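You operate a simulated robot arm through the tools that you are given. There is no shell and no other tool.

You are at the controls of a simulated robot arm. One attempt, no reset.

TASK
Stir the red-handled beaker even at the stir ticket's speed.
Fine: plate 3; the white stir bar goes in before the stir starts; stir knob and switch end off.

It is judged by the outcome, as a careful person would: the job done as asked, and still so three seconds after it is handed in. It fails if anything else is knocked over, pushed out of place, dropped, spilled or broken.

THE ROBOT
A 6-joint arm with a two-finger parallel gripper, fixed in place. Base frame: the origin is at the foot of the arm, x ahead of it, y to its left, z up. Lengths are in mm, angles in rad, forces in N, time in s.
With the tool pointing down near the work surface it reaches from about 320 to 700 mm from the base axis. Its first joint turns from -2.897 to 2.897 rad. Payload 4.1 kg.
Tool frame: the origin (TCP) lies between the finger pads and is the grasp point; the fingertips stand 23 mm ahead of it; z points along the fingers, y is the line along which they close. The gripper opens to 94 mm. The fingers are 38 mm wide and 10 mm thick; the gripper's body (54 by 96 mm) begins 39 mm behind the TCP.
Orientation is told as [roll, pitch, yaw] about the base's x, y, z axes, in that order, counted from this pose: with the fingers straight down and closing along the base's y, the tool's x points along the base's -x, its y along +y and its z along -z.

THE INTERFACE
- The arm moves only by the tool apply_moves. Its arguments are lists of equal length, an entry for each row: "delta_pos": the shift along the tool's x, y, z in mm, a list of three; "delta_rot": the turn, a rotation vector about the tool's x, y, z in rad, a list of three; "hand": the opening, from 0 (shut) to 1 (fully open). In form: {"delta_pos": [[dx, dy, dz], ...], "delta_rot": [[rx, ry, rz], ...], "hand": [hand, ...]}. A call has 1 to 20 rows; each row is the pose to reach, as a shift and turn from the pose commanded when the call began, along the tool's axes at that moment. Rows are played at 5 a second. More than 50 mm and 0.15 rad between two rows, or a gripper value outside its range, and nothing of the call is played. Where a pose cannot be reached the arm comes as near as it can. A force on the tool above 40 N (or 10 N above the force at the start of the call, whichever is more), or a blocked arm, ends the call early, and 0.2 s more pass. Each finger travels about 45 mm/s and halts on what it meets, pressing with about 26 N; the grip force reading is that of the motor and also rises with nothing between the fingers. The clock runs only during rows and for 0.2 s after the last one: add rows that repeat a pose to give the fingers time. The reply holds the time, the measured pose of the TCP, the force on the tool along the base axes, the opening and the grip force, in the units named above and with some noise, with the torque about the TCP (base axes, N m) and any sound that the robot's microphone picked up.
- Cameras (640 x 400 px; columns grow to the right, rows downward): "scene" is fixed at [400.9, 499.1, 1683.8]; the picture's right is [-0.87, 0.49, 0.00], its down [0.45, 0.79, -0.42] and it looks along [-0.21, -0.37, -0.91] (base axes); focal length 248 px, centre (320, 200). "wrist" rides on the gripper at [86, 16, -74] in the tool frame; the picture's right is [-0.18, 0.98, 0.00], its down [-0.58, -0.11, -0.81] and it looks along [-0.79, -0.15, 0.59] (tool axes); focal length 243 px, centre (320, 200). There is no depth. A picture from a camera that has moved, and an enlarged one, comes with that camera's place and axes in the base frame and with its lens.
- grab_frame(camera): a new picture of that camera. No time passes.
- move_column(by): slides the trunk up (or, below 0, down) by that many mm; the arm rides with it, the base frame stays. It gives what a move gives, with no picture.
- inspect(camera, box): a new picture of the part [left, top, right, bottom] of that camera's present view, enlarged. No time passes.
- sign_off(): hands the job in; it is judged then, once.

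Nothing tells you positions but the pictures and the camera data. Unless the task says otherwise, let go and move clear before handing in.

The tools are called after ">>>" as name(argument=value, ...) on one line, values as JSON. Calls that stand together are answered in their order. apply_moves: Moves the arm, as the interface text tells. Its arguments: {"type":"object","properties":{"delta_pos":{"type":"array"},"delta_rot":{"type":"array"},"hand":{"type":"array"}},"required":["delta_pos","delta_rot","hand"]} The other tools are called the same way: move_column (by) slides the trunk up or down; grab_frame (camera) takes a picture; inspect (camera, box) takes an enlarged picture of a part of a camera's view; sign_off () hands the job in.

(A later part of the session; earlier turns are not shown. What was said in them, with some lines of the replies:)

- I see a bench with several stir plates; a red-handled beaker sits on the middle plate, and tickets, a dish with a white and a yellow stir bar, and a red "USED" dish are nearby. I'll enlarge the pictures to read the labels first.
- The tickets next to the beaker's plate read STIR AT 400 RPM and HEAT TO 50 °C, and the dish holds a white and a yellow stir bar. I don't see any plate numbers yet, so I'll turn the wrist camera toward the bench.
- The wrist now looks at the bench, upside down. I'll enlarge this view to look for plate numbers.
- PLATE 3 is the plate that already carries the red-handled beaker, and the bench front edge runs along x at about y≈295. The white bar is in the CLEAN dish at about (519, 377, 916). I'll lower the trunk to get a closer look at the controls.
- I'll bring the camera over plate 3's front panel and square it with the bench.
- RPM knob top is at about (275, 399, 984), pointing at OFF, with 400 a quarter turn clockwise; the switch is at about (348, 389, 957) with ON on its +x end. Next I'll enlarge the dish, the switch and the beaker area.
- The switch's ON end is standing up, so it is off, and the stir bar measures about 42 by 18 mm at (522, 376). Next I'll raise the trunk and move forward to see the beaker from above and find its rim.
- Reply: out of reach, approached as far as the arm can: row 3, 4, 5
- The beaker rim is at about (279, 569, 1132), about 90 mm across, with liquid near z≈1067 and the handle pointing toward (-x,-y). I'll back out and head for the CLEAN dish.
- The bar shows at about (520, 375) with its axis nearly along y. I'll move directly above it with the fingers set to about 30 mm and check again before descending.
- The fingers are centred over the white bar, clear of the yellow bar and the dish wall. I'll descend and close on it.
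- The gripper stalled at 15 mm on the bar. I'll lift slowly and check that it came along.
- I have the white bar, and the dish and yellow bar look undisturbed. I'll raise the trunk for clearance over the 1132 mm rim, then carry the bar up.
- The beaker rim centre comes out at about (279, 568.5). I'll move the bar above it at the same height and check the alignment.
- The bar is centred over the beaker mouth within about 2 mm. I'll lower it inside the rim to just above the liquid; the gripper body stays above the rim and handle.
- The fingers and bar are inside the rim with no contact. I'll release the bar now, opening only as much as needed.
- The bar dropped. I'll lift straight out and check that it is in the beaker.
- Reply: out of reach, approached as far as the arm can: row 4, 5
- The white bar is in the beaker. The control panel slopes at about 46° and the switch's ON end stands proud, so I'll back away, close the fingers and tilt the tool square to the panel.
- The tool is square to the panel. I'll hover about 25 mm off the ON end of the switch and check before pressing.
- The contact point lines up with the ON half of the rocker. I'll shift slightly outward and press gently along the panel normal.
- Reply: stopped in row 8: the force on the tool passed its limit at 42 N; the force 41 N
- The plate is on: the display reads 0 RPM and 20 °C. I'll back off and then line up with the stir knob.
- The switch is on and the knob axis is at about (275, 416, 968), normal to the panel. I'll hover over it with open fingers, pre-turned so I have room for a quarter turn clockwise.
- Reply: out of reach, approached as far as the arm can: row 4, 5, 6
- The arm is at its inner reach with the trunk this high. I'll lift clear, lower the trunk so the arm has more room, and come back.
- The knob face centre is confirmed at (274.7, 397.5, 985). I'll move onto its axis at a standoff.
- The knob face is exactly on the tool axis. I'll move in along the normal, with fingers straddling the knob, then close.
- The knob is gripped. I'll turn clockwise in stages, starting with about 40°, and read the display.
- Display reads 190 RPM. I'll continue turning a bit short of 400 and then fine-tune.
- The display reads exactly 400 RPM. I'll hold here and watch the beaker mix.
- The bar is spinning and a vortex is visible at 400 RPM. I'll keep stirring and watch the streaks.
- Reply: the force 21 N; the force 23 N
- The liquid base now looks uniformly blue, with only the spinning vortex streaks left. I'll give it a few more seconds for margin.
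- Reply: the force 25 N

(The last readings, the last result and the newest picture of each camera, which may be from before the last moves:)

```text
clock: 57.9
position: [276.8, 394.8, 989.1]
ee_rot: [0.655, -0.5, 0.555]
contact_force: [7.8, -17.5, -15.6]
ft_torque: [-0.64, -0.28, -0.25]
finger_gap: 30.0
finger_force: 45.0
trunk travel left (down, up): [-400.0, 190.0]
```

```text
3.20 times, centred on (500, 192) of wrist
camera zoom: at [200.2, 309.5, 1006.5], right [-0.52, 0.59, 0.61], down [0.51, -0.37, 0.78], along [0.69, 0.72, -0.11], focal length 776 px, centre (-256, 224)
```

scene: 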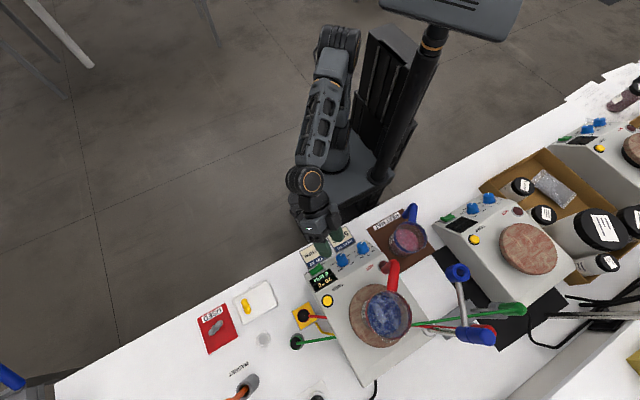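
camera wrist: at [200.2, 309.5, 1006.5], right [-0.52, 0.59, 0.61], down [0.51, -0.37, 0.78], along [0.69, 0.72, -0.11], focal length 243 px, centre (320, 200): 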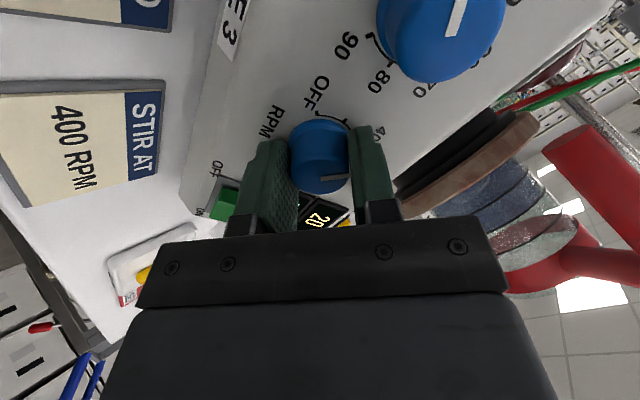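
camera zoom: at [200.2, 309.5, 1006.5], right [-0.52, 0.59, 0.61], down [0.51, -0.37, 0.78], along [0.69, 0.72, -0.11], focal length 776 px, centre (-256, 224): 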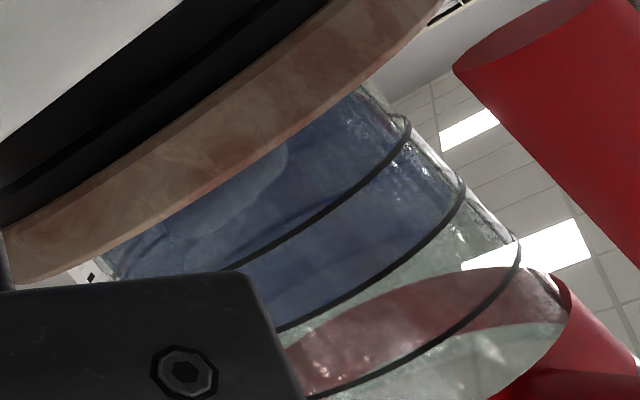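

The side view is uniformly blue too. Now I'll turn the knob back counter-clockwise to OFF.

>>> apply_moves(delta_pos=[[0, 0, 0], [0, 0, 0], [0, 0, 0], [0, 0, 0], [0, 0, 0], [0, 0, 0], [0, 0, 0], [0, 0, 0], [0, 0, 0], [0, 0, 0], [0, 0, 0], [0, 0, 0]], delta_rot=[[0, 0, -0.14], [0, 0, -0.28], [0, 0, -0.42], [0, 0, -0.56], [0, 0, -0.7], [0, 0, -0.84], [0, 0, -0.98], [0, 0, -1.12], [0, 0, -1.26], [0, 0, -1.38], [0, 0, -1.46], [0, 0, -1.46]], hand=[0.25, 0.25, 0.25, 0.25, 0.25, 0.25, 0.25, 0.25, 0.25, 0.25, 0.25, 0.25])

>>> inspect(camera="scene", box=[300, 235, 380, 285])

>>> inspect(camera="wrist", box=[240, 80, 440, 205])

>>> inspect(camera="scene", box=[360, 285, 424, 345])

```text
clock: 60.5
position: [274.8, 395.0, 987.5]
ee_rot: [-0.539, -0.622, 2.37]
contact_force: [-4.8, -13.4, -17.6]
ft_torque: [0.13, 0.04, -0.31]
finger_gap: 29.8
finger_force: 45.2
trunk travel left (down, up): [-400.0, 190.0]
```

```text
8.00 times, centred on (340, 260) of scene
camera zoom: at [400.9, 499.1, 1683.8], right [-0.87, 0.49, 0.0], down [0.45, 0.79, -0.42], along [-0.21, -0.37, -0.91], focal length 1982 px, centre (160, -280)
```

zoom: 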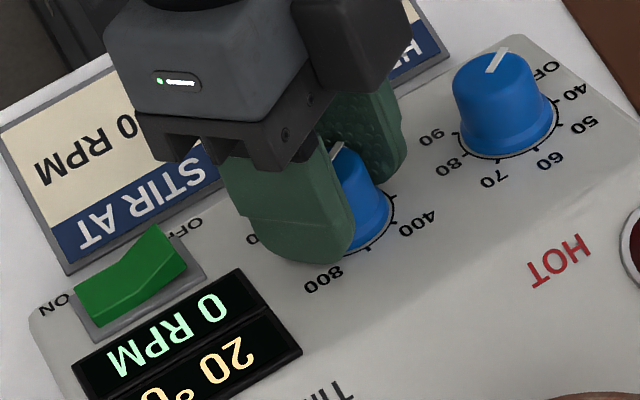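

```text
3.20 times, centred on (340, 142) of wrist
camera zoom: at [312.0, 286.0, 982.3], right [-0.91, -0.29, -0.3], down [-0.25, -0.2, 0.95], along [-0.34, 0.93, 0.11], focal length 776 px, centre (256, 384)
```

zoom: 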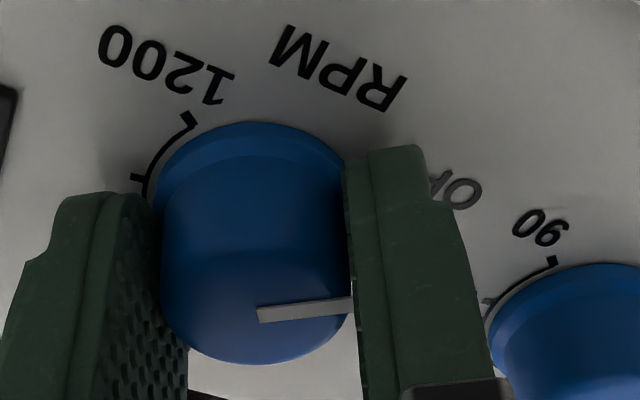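

```text
6.67 times, centred on (392, 315) of scene
camera zoom: at [400.9, 499.1, 1683.8], right [-0.87, 0.49, 0.0], down [0.45, 0.79, -0.42], along [-0.21, -0.37, -0.91], focal length 1652 px, centre (-160, -567)
```

zoom: 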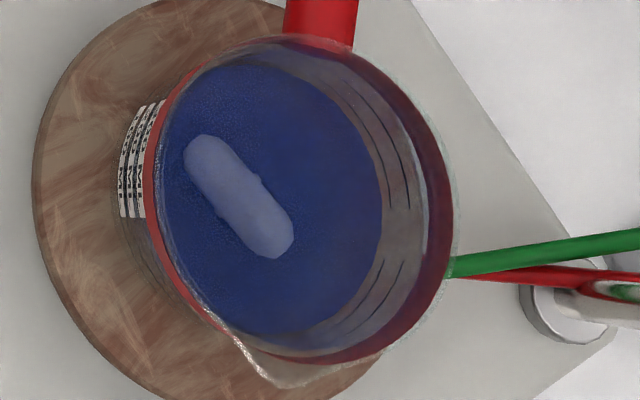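

The display is back to 0 RPM, the liquid is evenly blue, and the bar is at rest. I'll release the knob, back straight off and check the pointer.

>>> apply_moves(delta_pos=[[0, 0, 0], [0, 0, 0], [0, 0, 0], [0, 0, -15], [0, 0, -32], [0, 0, -50], [0, 0, -50]], delta_rot=[[0, 0, 0], [0, 0, 0], [0, 0, 0], [0, 0, 0], [0, 0, 0], [0, 0, 0], [0, 0, 0]], hand=[0.4, 0.5, 0.55, 0.55, 0.55, 0.55, 0.55])

>>> inspect(camera="scene", box=[300, 235, 380, 285])

>>> grab_frame(camera="wrist")

>>> inspect(camera="wrist", box=[240, 30, 400, 130])

```text
clock: 62.1
position: [275.8, 358.1, 1025.4]
ee_rot: [-0.541, -0.624, 2.368]
contact_force: [-0.1, -0.6, -0.4]
ft_torque: [0.0, -0.02, -0.04]
finger_gap: 51.4
finger_force: 0.1
trunk travel left (down, up): [-400.0, 190.0]
```

```text
8.00 times, centred on (340, 260) of scene
camera zoom: at [400.9, 499.1, 1683.8], right [-0.87, 0.49, 0.0], down [0.45, 0.79, -0.42], along [-0.21, -0.37, -0.91], focal length 1982 px, centre (160, -280)
```

zoom: 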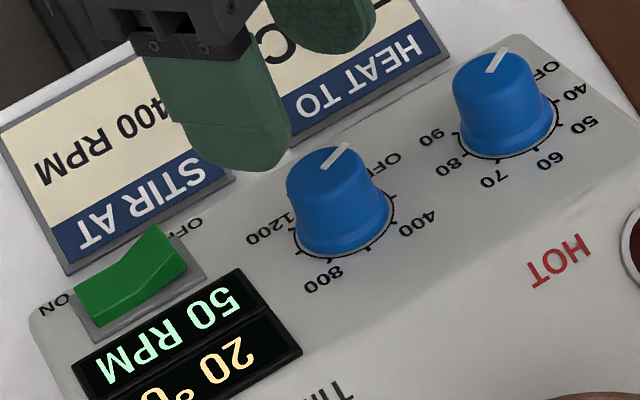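

```text
taken
camera wrist: at [312.2, 250.0, 1018.7], right [-0.91, -0.29, -0.3], down [-0.25, -0.21, 0.95], along [-0.34, 0.93, 0.11], focal length 243 px, centre (320, 200)
```

wrist: 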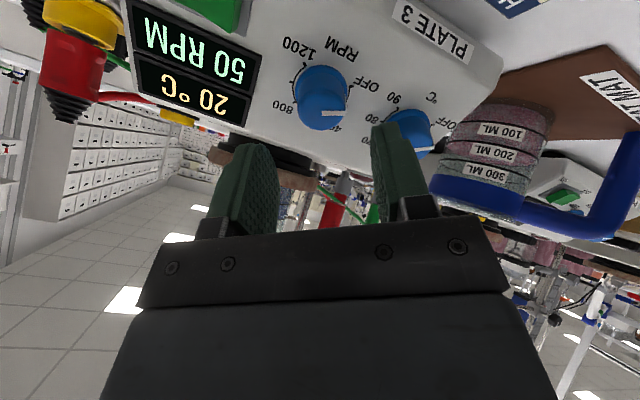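

```text
4.00 times, centred on (320, 80) of wrist
camera zoom: at [312.2, 250.0, 1018.7], right [-0.91, -0.29, -0.3], down [-0.25, -0.21, 0.95], along [-0.34, 0.93, 0.11], focal length 970 px, centre (320, 680)
```

zoom: 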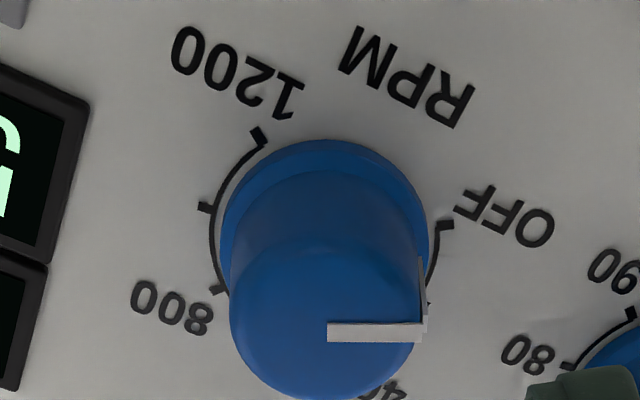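

Opening the fingers dragged the knob slightly to 50 RPM. I'll re-grip it, take it firmly back to OFF and release with less side load.

>>> apply_moves(delta_pos=[[0.8, 0, 18], [0.8, 0, 36], [0.8, 0, 50], [0.8, 0, 50], [0.8, 0, 50], [0.8, 0, 50], [0.8, 0, 50]], delta_rot=[[0, 0, 0], [0, 0, 0], [0, 0, 0], [0, 0, 0], [0, 0, 0], [0, 0, 0], [0, 0, 0]], hand=[0.55, 0.55, 0.55, 0.45, 0.36, 0.28, 0.28])

>>> inspect(camera="scene", box=[300, 235, 380, 285])

```text
clock: 63.7
position: [275.1, 396.1, 987.3]
ee_rot: [-0.539, -0.623, 2.369]
contact_force: [-4.6, -1.7, -4.6]
ft_torque: [0.09, 0.01, 0.04]
finger_gap: 29.4
finger_force: 45.3
trunk travel left (down, up): [-400.0, 190.0]
```

```text
8.00 times, centred on (340, 260) of scene
camera zoom: at [400.9, 499.1, 1683.8], right [-0.87, 0.49, 0.0], down [0.45, 0.79, -0.42], along [-0.21, -0.37, -0.91], focal length 1982 px, centre (160, -280)
```

zoom: 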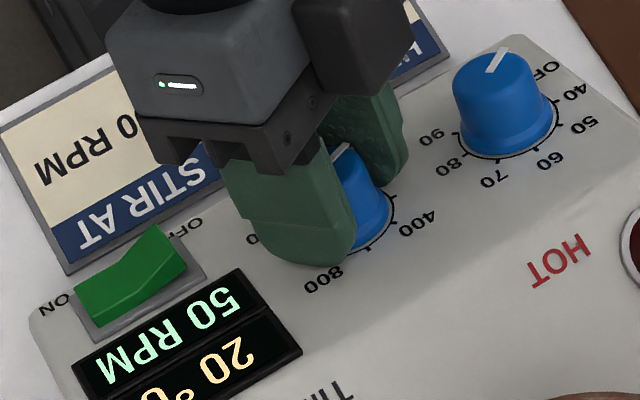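

>>> apply_moves(delta_pos=[[0, 0, 0], [0, 0, 0], [0, 0, 0], [0, 0, 0]], delta_rot=[[0, 0, -0.1], [0, 0, -0.2], [0, 0, -0.28], [0, 0, -0.28]], hand=[0.28, 0.28, 0.28, 0.28])

>>> inspect(camera="scene", box=[300, 235, 380, 285])

>>> inspect(camera="wrist", box=[240, 80, 440, 205])

```text
clock: 64.7
position: [275.5, 396.0, 987.4]
ee_rot: [-0.678, -0.463, 2.637]
contact_force: [-4.3, 2.1, -7.1]
ft_torque: [0.14, 0.8, -0.48]
finger_gap: 29.5
finger_force: 45.3
trunk travel left (down, up): [-400.0, 190.0]
```

```text
8.00 times, centred on (340, 260) of scene
camera zoom: at [400.9, 499.1, 1683.8], right [-0.87, 0.49, 0.0], down [0.45, 0.79, -0.42], along [-0.21, -0.37, -0.91], focal length 1982 px, centre (160, -280)
```

zoom: 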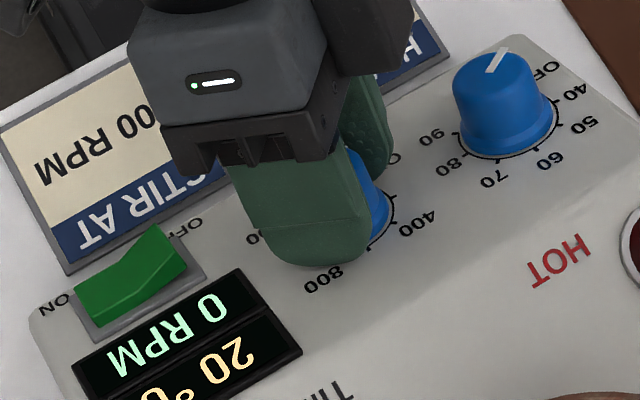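

```text
3.20 times, centred on (340, 142) of wrist
camera zoom: at [332.7, 295.7, 990.8], right [-0.76, -0.46, -0.47], down [-0.39, -0.27, 0.88], along [-0.53, 0.85, 0.02], focal length 776 px, centre (256, 384)
```

zoom: 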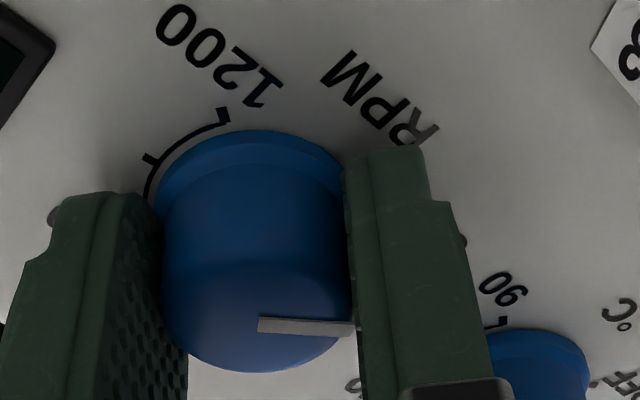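

>>> apply_moves(delta_pos=[[0, 0, 0], [0, 0, 0], [0, 0, 0], [0, 0, 0], [0, 0, 0]], delta_rot=[[0, 0, 0], [0, 0, 0], [0, 0, 0], [0, 0, 0], [0, 0, 0]], hand=[0.34, 0.4, 0.46, 0.53, 0.55])

>>> inspect(camera="scene", box=[300, 235, 380, 285])

```text
clock: 65.9
position: [276.1, 396.0, 986.5]
ee_rot: [-0.682, -0.463, 2.636]
contact_force: [0.8, 0.8, -0.2]
ft_torque: [0.01, 0.0, 0.0]
finger_gap: 51.7
finger_force: 0.0
trunk travel left (down, up): [-400.0, 190.0]
```

```text
8.00 times, centred on (340, 260) of scene
camera zoom: at [400.9, 499.1, 1683.8], right [-0.87, 0.49, 0.0], down [0.45, 0.79, -0.42], along [-0.21, -0.37, -0.91], focal length 1982 px, centre (160, -280)
```

zoom: 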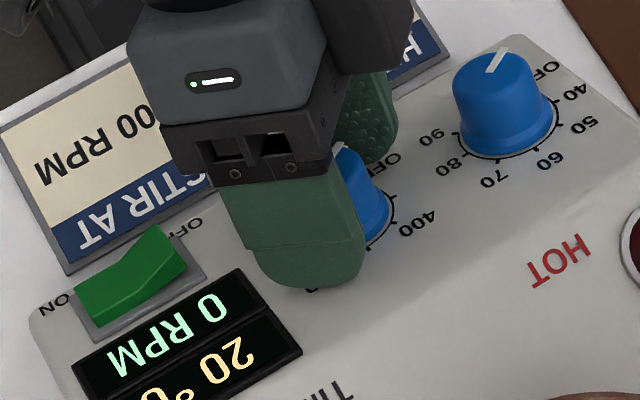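

The knob now stays at OFF with 0 RPM. I'll back off, close the fingers, square up and hover over the OFF end of the switch.

>>> apply_moves(delta_pos=[[0, 0, -20], [0, 0, -40], [0, 0, -60], [10, -2, -58], [20, -4, -55], [30, -6, -51], [40, -8, -47], [50, -10, -43], [58, -11, -39], [62.7, -11.8, -35.8], [62.7, -11.8, -35.8]], delta_rot=[[0, 0, 0], [0, 0, 0], [0, 0, 0], [0, 0, 0.13], [0, 0, 0.26], [0, 0, 0.39], [0, 0, 0.52], [0, 0, 0.65], [0, 0, 0.78], [0, 0, 0.9], [0, 0, 0.9]], hand=[0.55, 0.55, 0.55, 0.45, 0.35, 0.25, 0.15, 0.05, 0, 0, 0])

>>> grab_frame(camera="wrist")

>>> inspect(camera="scene", box=[300, 235, 380, 285])

```text
clock: 68.3
position: [333.9, 350.0, 991.5]
ee_rot: [0.0, -0.801, 1.568]
contact_force: [0.1, -0.2, 0.3]
ft_torque: [-0.01, -0.01, -0.02]
finger_gap: 0.0
finger_force: 26.2
trunk travel left (down, up): [-400.0, 190.0]
```

```text
taken
camera wrist: at [315.6, 236.4, 981.9], right [-0.98, 0.13, 0.13], down [0.11, -0.17, 0.98], along [0.15, 0.98, 0.16], focal length 243 px, centre (320, 200)
```

wrist: 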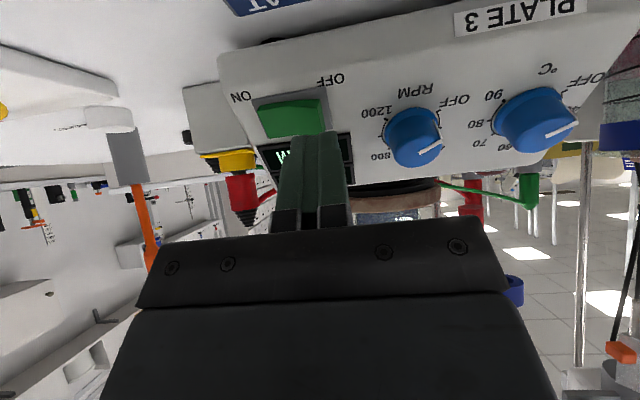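

```text
8.00 times, centred on (340, 260) of scene
camera zoom: at [400.9, 499.1, 1683.8], right [-0.87, 0.49, 0.0], down [0.45, 0.79, -0.42], along [-0.21, -0.37, -0.91], focal length 1982 px, centre (160, -280)
```

zoom: 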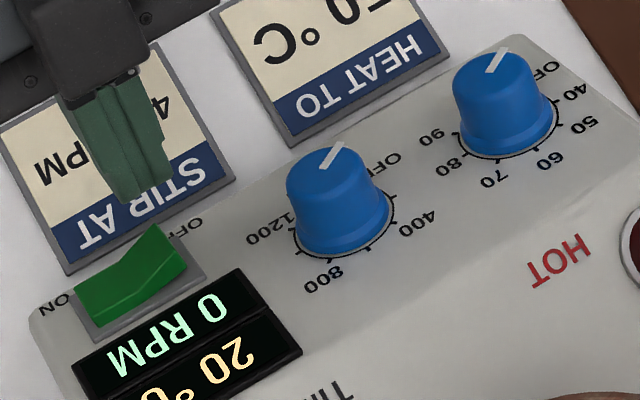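

The knob pointer is on OFF. I'll press the OFF end of the rocker.

>>> apply_moves(delta_pos=[[6, -2, 8], [6, -2, 17], [6, -2, 24], [6, -2, 27], [6, -2, 29], [6, -2, 31], [6, -2, 32.5], [6, -2, 34]], delta_rot=[[0, 0, 0], [0, 0, 0], [0, 0, 0], [0, 0, 0], [0, 0, 0], [0, 0, 0], [0, 0, 0], [0, 0, 0]], hand=[0, 0, 0, 0, 0, 0, 0, 0])

>>> grab_frame(camera="wrist")

>>> inspect(camera="scene", box=[300, 235, 380, 285])

```text
clock: 70.1
position: [334.9, 367.3, 964.6]
ee_rot: [-0.005, -0.805, 1.572]
contact_force: [0.9, -21.0, 16.7]
ft_torque: [-0.07, -0.11, -0.23]
finger_gap: 0.1
finger_force: 26.3
trunk travel left (down, up): [-400.0, 190.0]
```

```text
taken
camera wrist: at [317.5, 253.1, 954.0], right [-0.98, 0.13, 0.13], down [0.11, -0.18, 0.98], along [0.15, 0.98, 0.16], focal length 243 px, centre (320, 200)
```

wrist: 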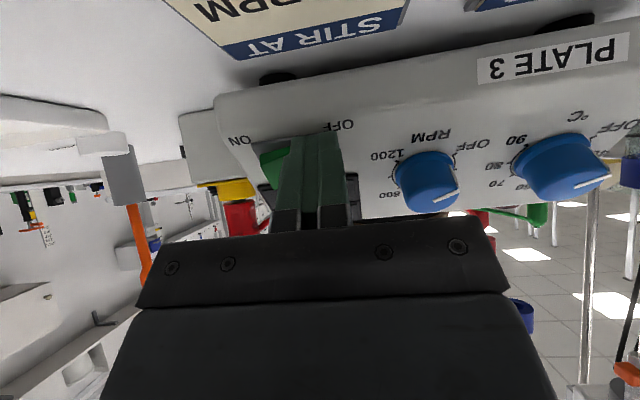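

```text
8.00 times, centred on (340, 260) of scene
camera zoom: at [400.9, 499.1, 1683.8], right [-0.87, 0.49, 0.0], down [0.45, 0.79, -0.42], along [-0.21, -0.37, -0.91], focal length 1982 px, centre (160, -280)
```

zoom: 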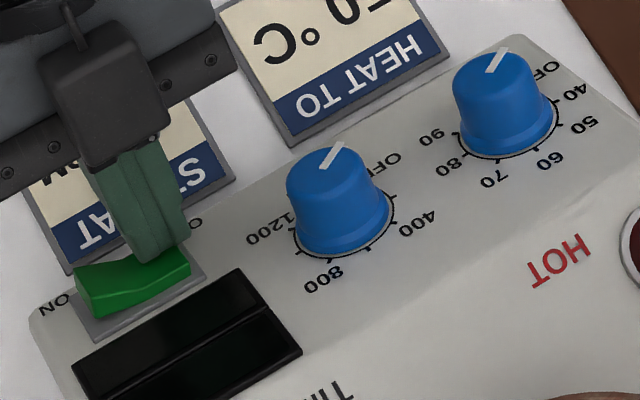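

The displays went dark, so the switch is off. I'll back off and check that everything stays put.

>>> apply_moves(delta_pos=[[0, 0, -12], [0, 0, -30], [0, 0, -60], [0, 0, -90], [0, 0, -90]], delta_rot=[[0, 0, 0], [0, 0, 0], [0, 0, 0], [0, 0, 0], [0, 0, 0]], hand=[0, 0, 0, 0, 0])

>>> inspect(camera="scene", box=[300, 235, 380, 285])

>>> inspect(camera="scene", box=[300, 255, 340, 280])

>>> inspect(camera="scene", box=[360, 285, 424, 345])

>>> grab_frame(camera="scene")

>>> grab_frame(camera="wrist")

```text
clock: 71.3
position: [334.4, 303.0, 1023.4]
ee_rot: [0.0, -0.803, 1.569]
contact_force: [0.3, 0.5, 0.2]
ft_torque: [0.02, -0.01, 0.01]
finger_gap: 0.1
finger_force: 25.8
trunk travel left (down, up): [-400.0, 190.0]
```

```text
8.00 times, centred on (340, 260) of scene
camera zoom: at [400.9, 499.1, 1683.8], right [-0.87, 0.49, 0.0], down [0.45, 0.79, -0.42], along [-0.21, -0.37, -0.91], focal length 1982 px, centre (160, -280)
```

zoom: 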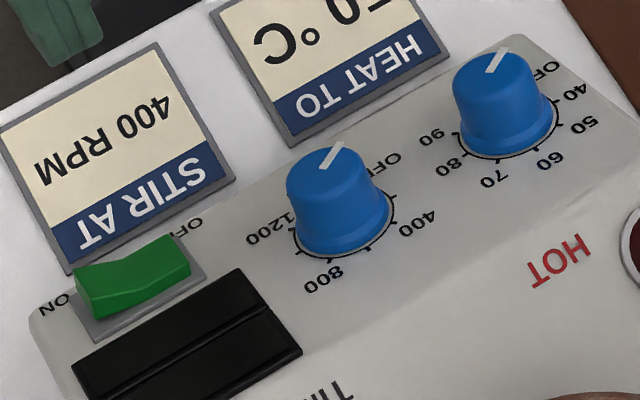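

```text
16.00 times, centred on (320, 268) of scene
camera zoom: at [400.9, 499.1, 1683.8], right [-0.87, 0.49, 0.0], down [0.45, 0.79, -0.42], along [-0.21, -0.37, -0.91], focal length 3965 px, centre (320, -880)
```

zoom: 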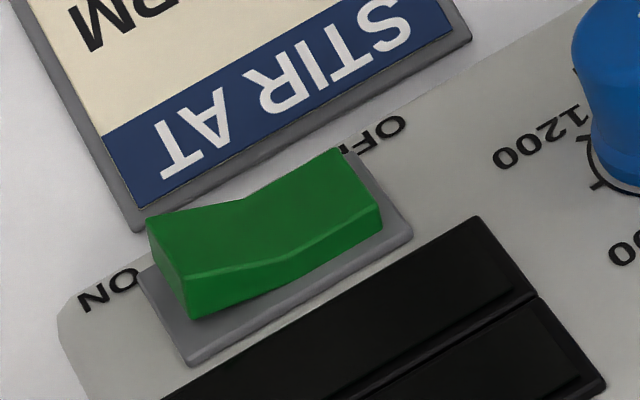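

```text
6.67 times, centred on (392, 315) of scene
camera zoom: at [400.9, 499.1, 1683.8], right [-0.87, 0.49, 0.0], down [0.45, 0.79, -0.42], along [-0.21, -0.37, -0.91], focal length 1652 px, centre (-160, -567)
```

zoom: 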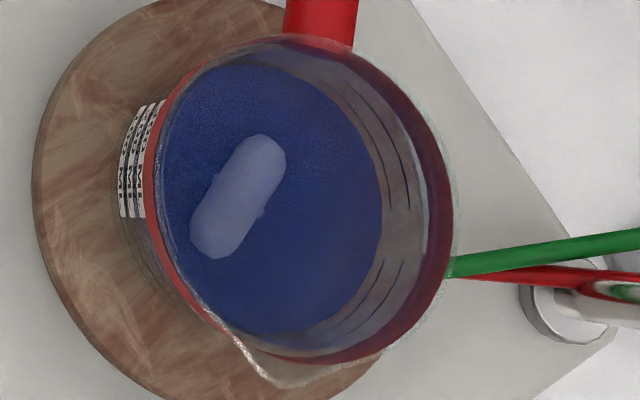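

```text
taken
```

scene: 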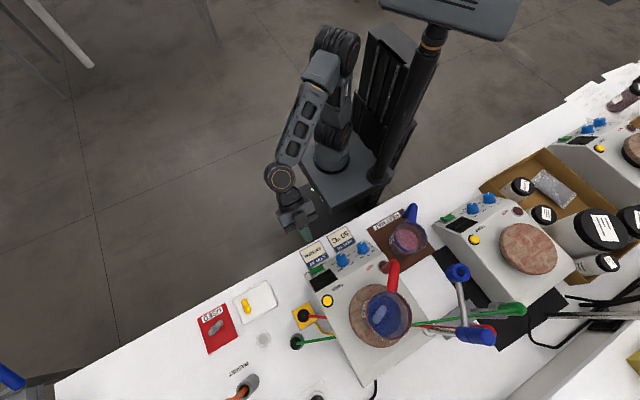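

```text
taken
camera wrist: at [317.0, 189.5, 1013.6], right [-0.98, 0.13, 0.13], down [0.11, -0.17, 0.98], along [0.15, 0.98, 0.16], focal length 243 px, centre (320, 200)
```

wrist: 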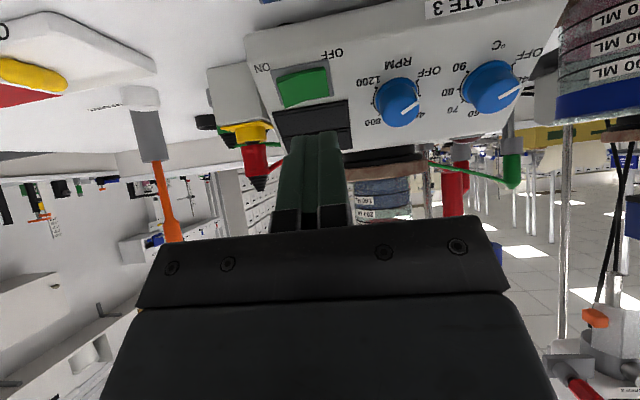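

Switch and stir knob are back at off and the liquid is even. A last check that the dish and yellow bar haven't shifted, and I'll move the arm further clear.

>>> inspect(camera="scene", box=[190, 270, 350, 370])

>>> apply_moves(delta_pos=[[0, 0, -20], [-20, 0, -45], [-45, 0, -70], [-60, 0, -85], [-60, 0, -85], [-60, 0, -85]], delta_rot=[[0, 0, 0], [0, 0, 0], [0, 0, 0], [0, 0, 0], [0, 0, 0], [0, 0, 0]], hand=[0, 0.1, 0.3, 0.5, 0.5, 0.5])

>>> inspect(camera="scene", box=[300, 240, 460, 340])

```text
4.00 times, centred on (270, 320) of scene
camera zoom: at [400.9, 499.1, 1683.8], right [-0.87, 0.49, 0.0], down [0.45, 0.79, -0.42], along [-0.21, -0.37, -0.91], focal length 991 px, centre (520, -280)
```

zoom: 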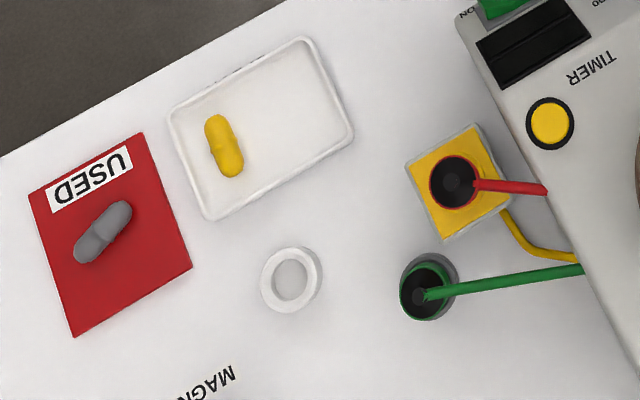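

```text
clock: 72.7
position: [333.8, 285.2, 1127.2]
ee_rot: [-0.001, -0.801, 1.569]
contact_force: [0.0, -0.8, -0.9]
ft_torque: [0.01, -0.01, -0.01]
finger_gap: 46.9
finger_force: 0.1
trunk travel left (down, up): [-400.0, 190.0]
```

```text
4.00 times, centred on (380, 290) of scene
camera zoom: at [400.9, 499.1, 1683.8], right [-0.87, 0.49, 0.0], down [0.45, 0.79, -0.42], along [-0.21, -0.37, -0.91], focal length 991 px, centre (80, -160)
```

zoom: 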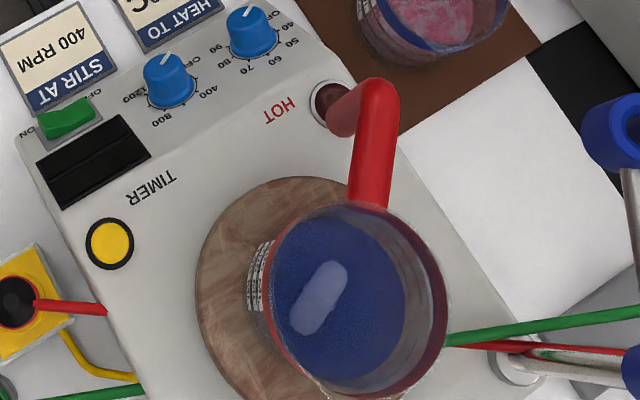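

The red-handled beaker on plate 3 is evenly blue with the white bar in it. The stir knob points at OFF, the switch is off with dark displays, nothing else has moved, and the arm is clear. I'm handing in.

>>> sign_off()

```text
The job is handed in.
```

The red-handled beaker on plate 3 has been stirred at 400 RPM, the stir ticket's speed, and its contents are now an even blue. I've handed the job in.

- **Stir bar:** The white bar from the CLEAN dish went in before the stir started, and it is still in the beaker.
- **Stirring:** The display read 400 RPM for about 15 seconds. I stopped once the streaks were gone from both above and the side.
- **Slip on the knob:** When I first let go of the stir knob after turning it off, it moved to 50 RPM for a few seconds. I turned it back and it stayed at OFF.
- **Final state:** The stir knob points at OFF, the switch is off and the displays are dark. I left the heat knob alone and saw nothing else moved or spilled; the arm is clear of the bench items.
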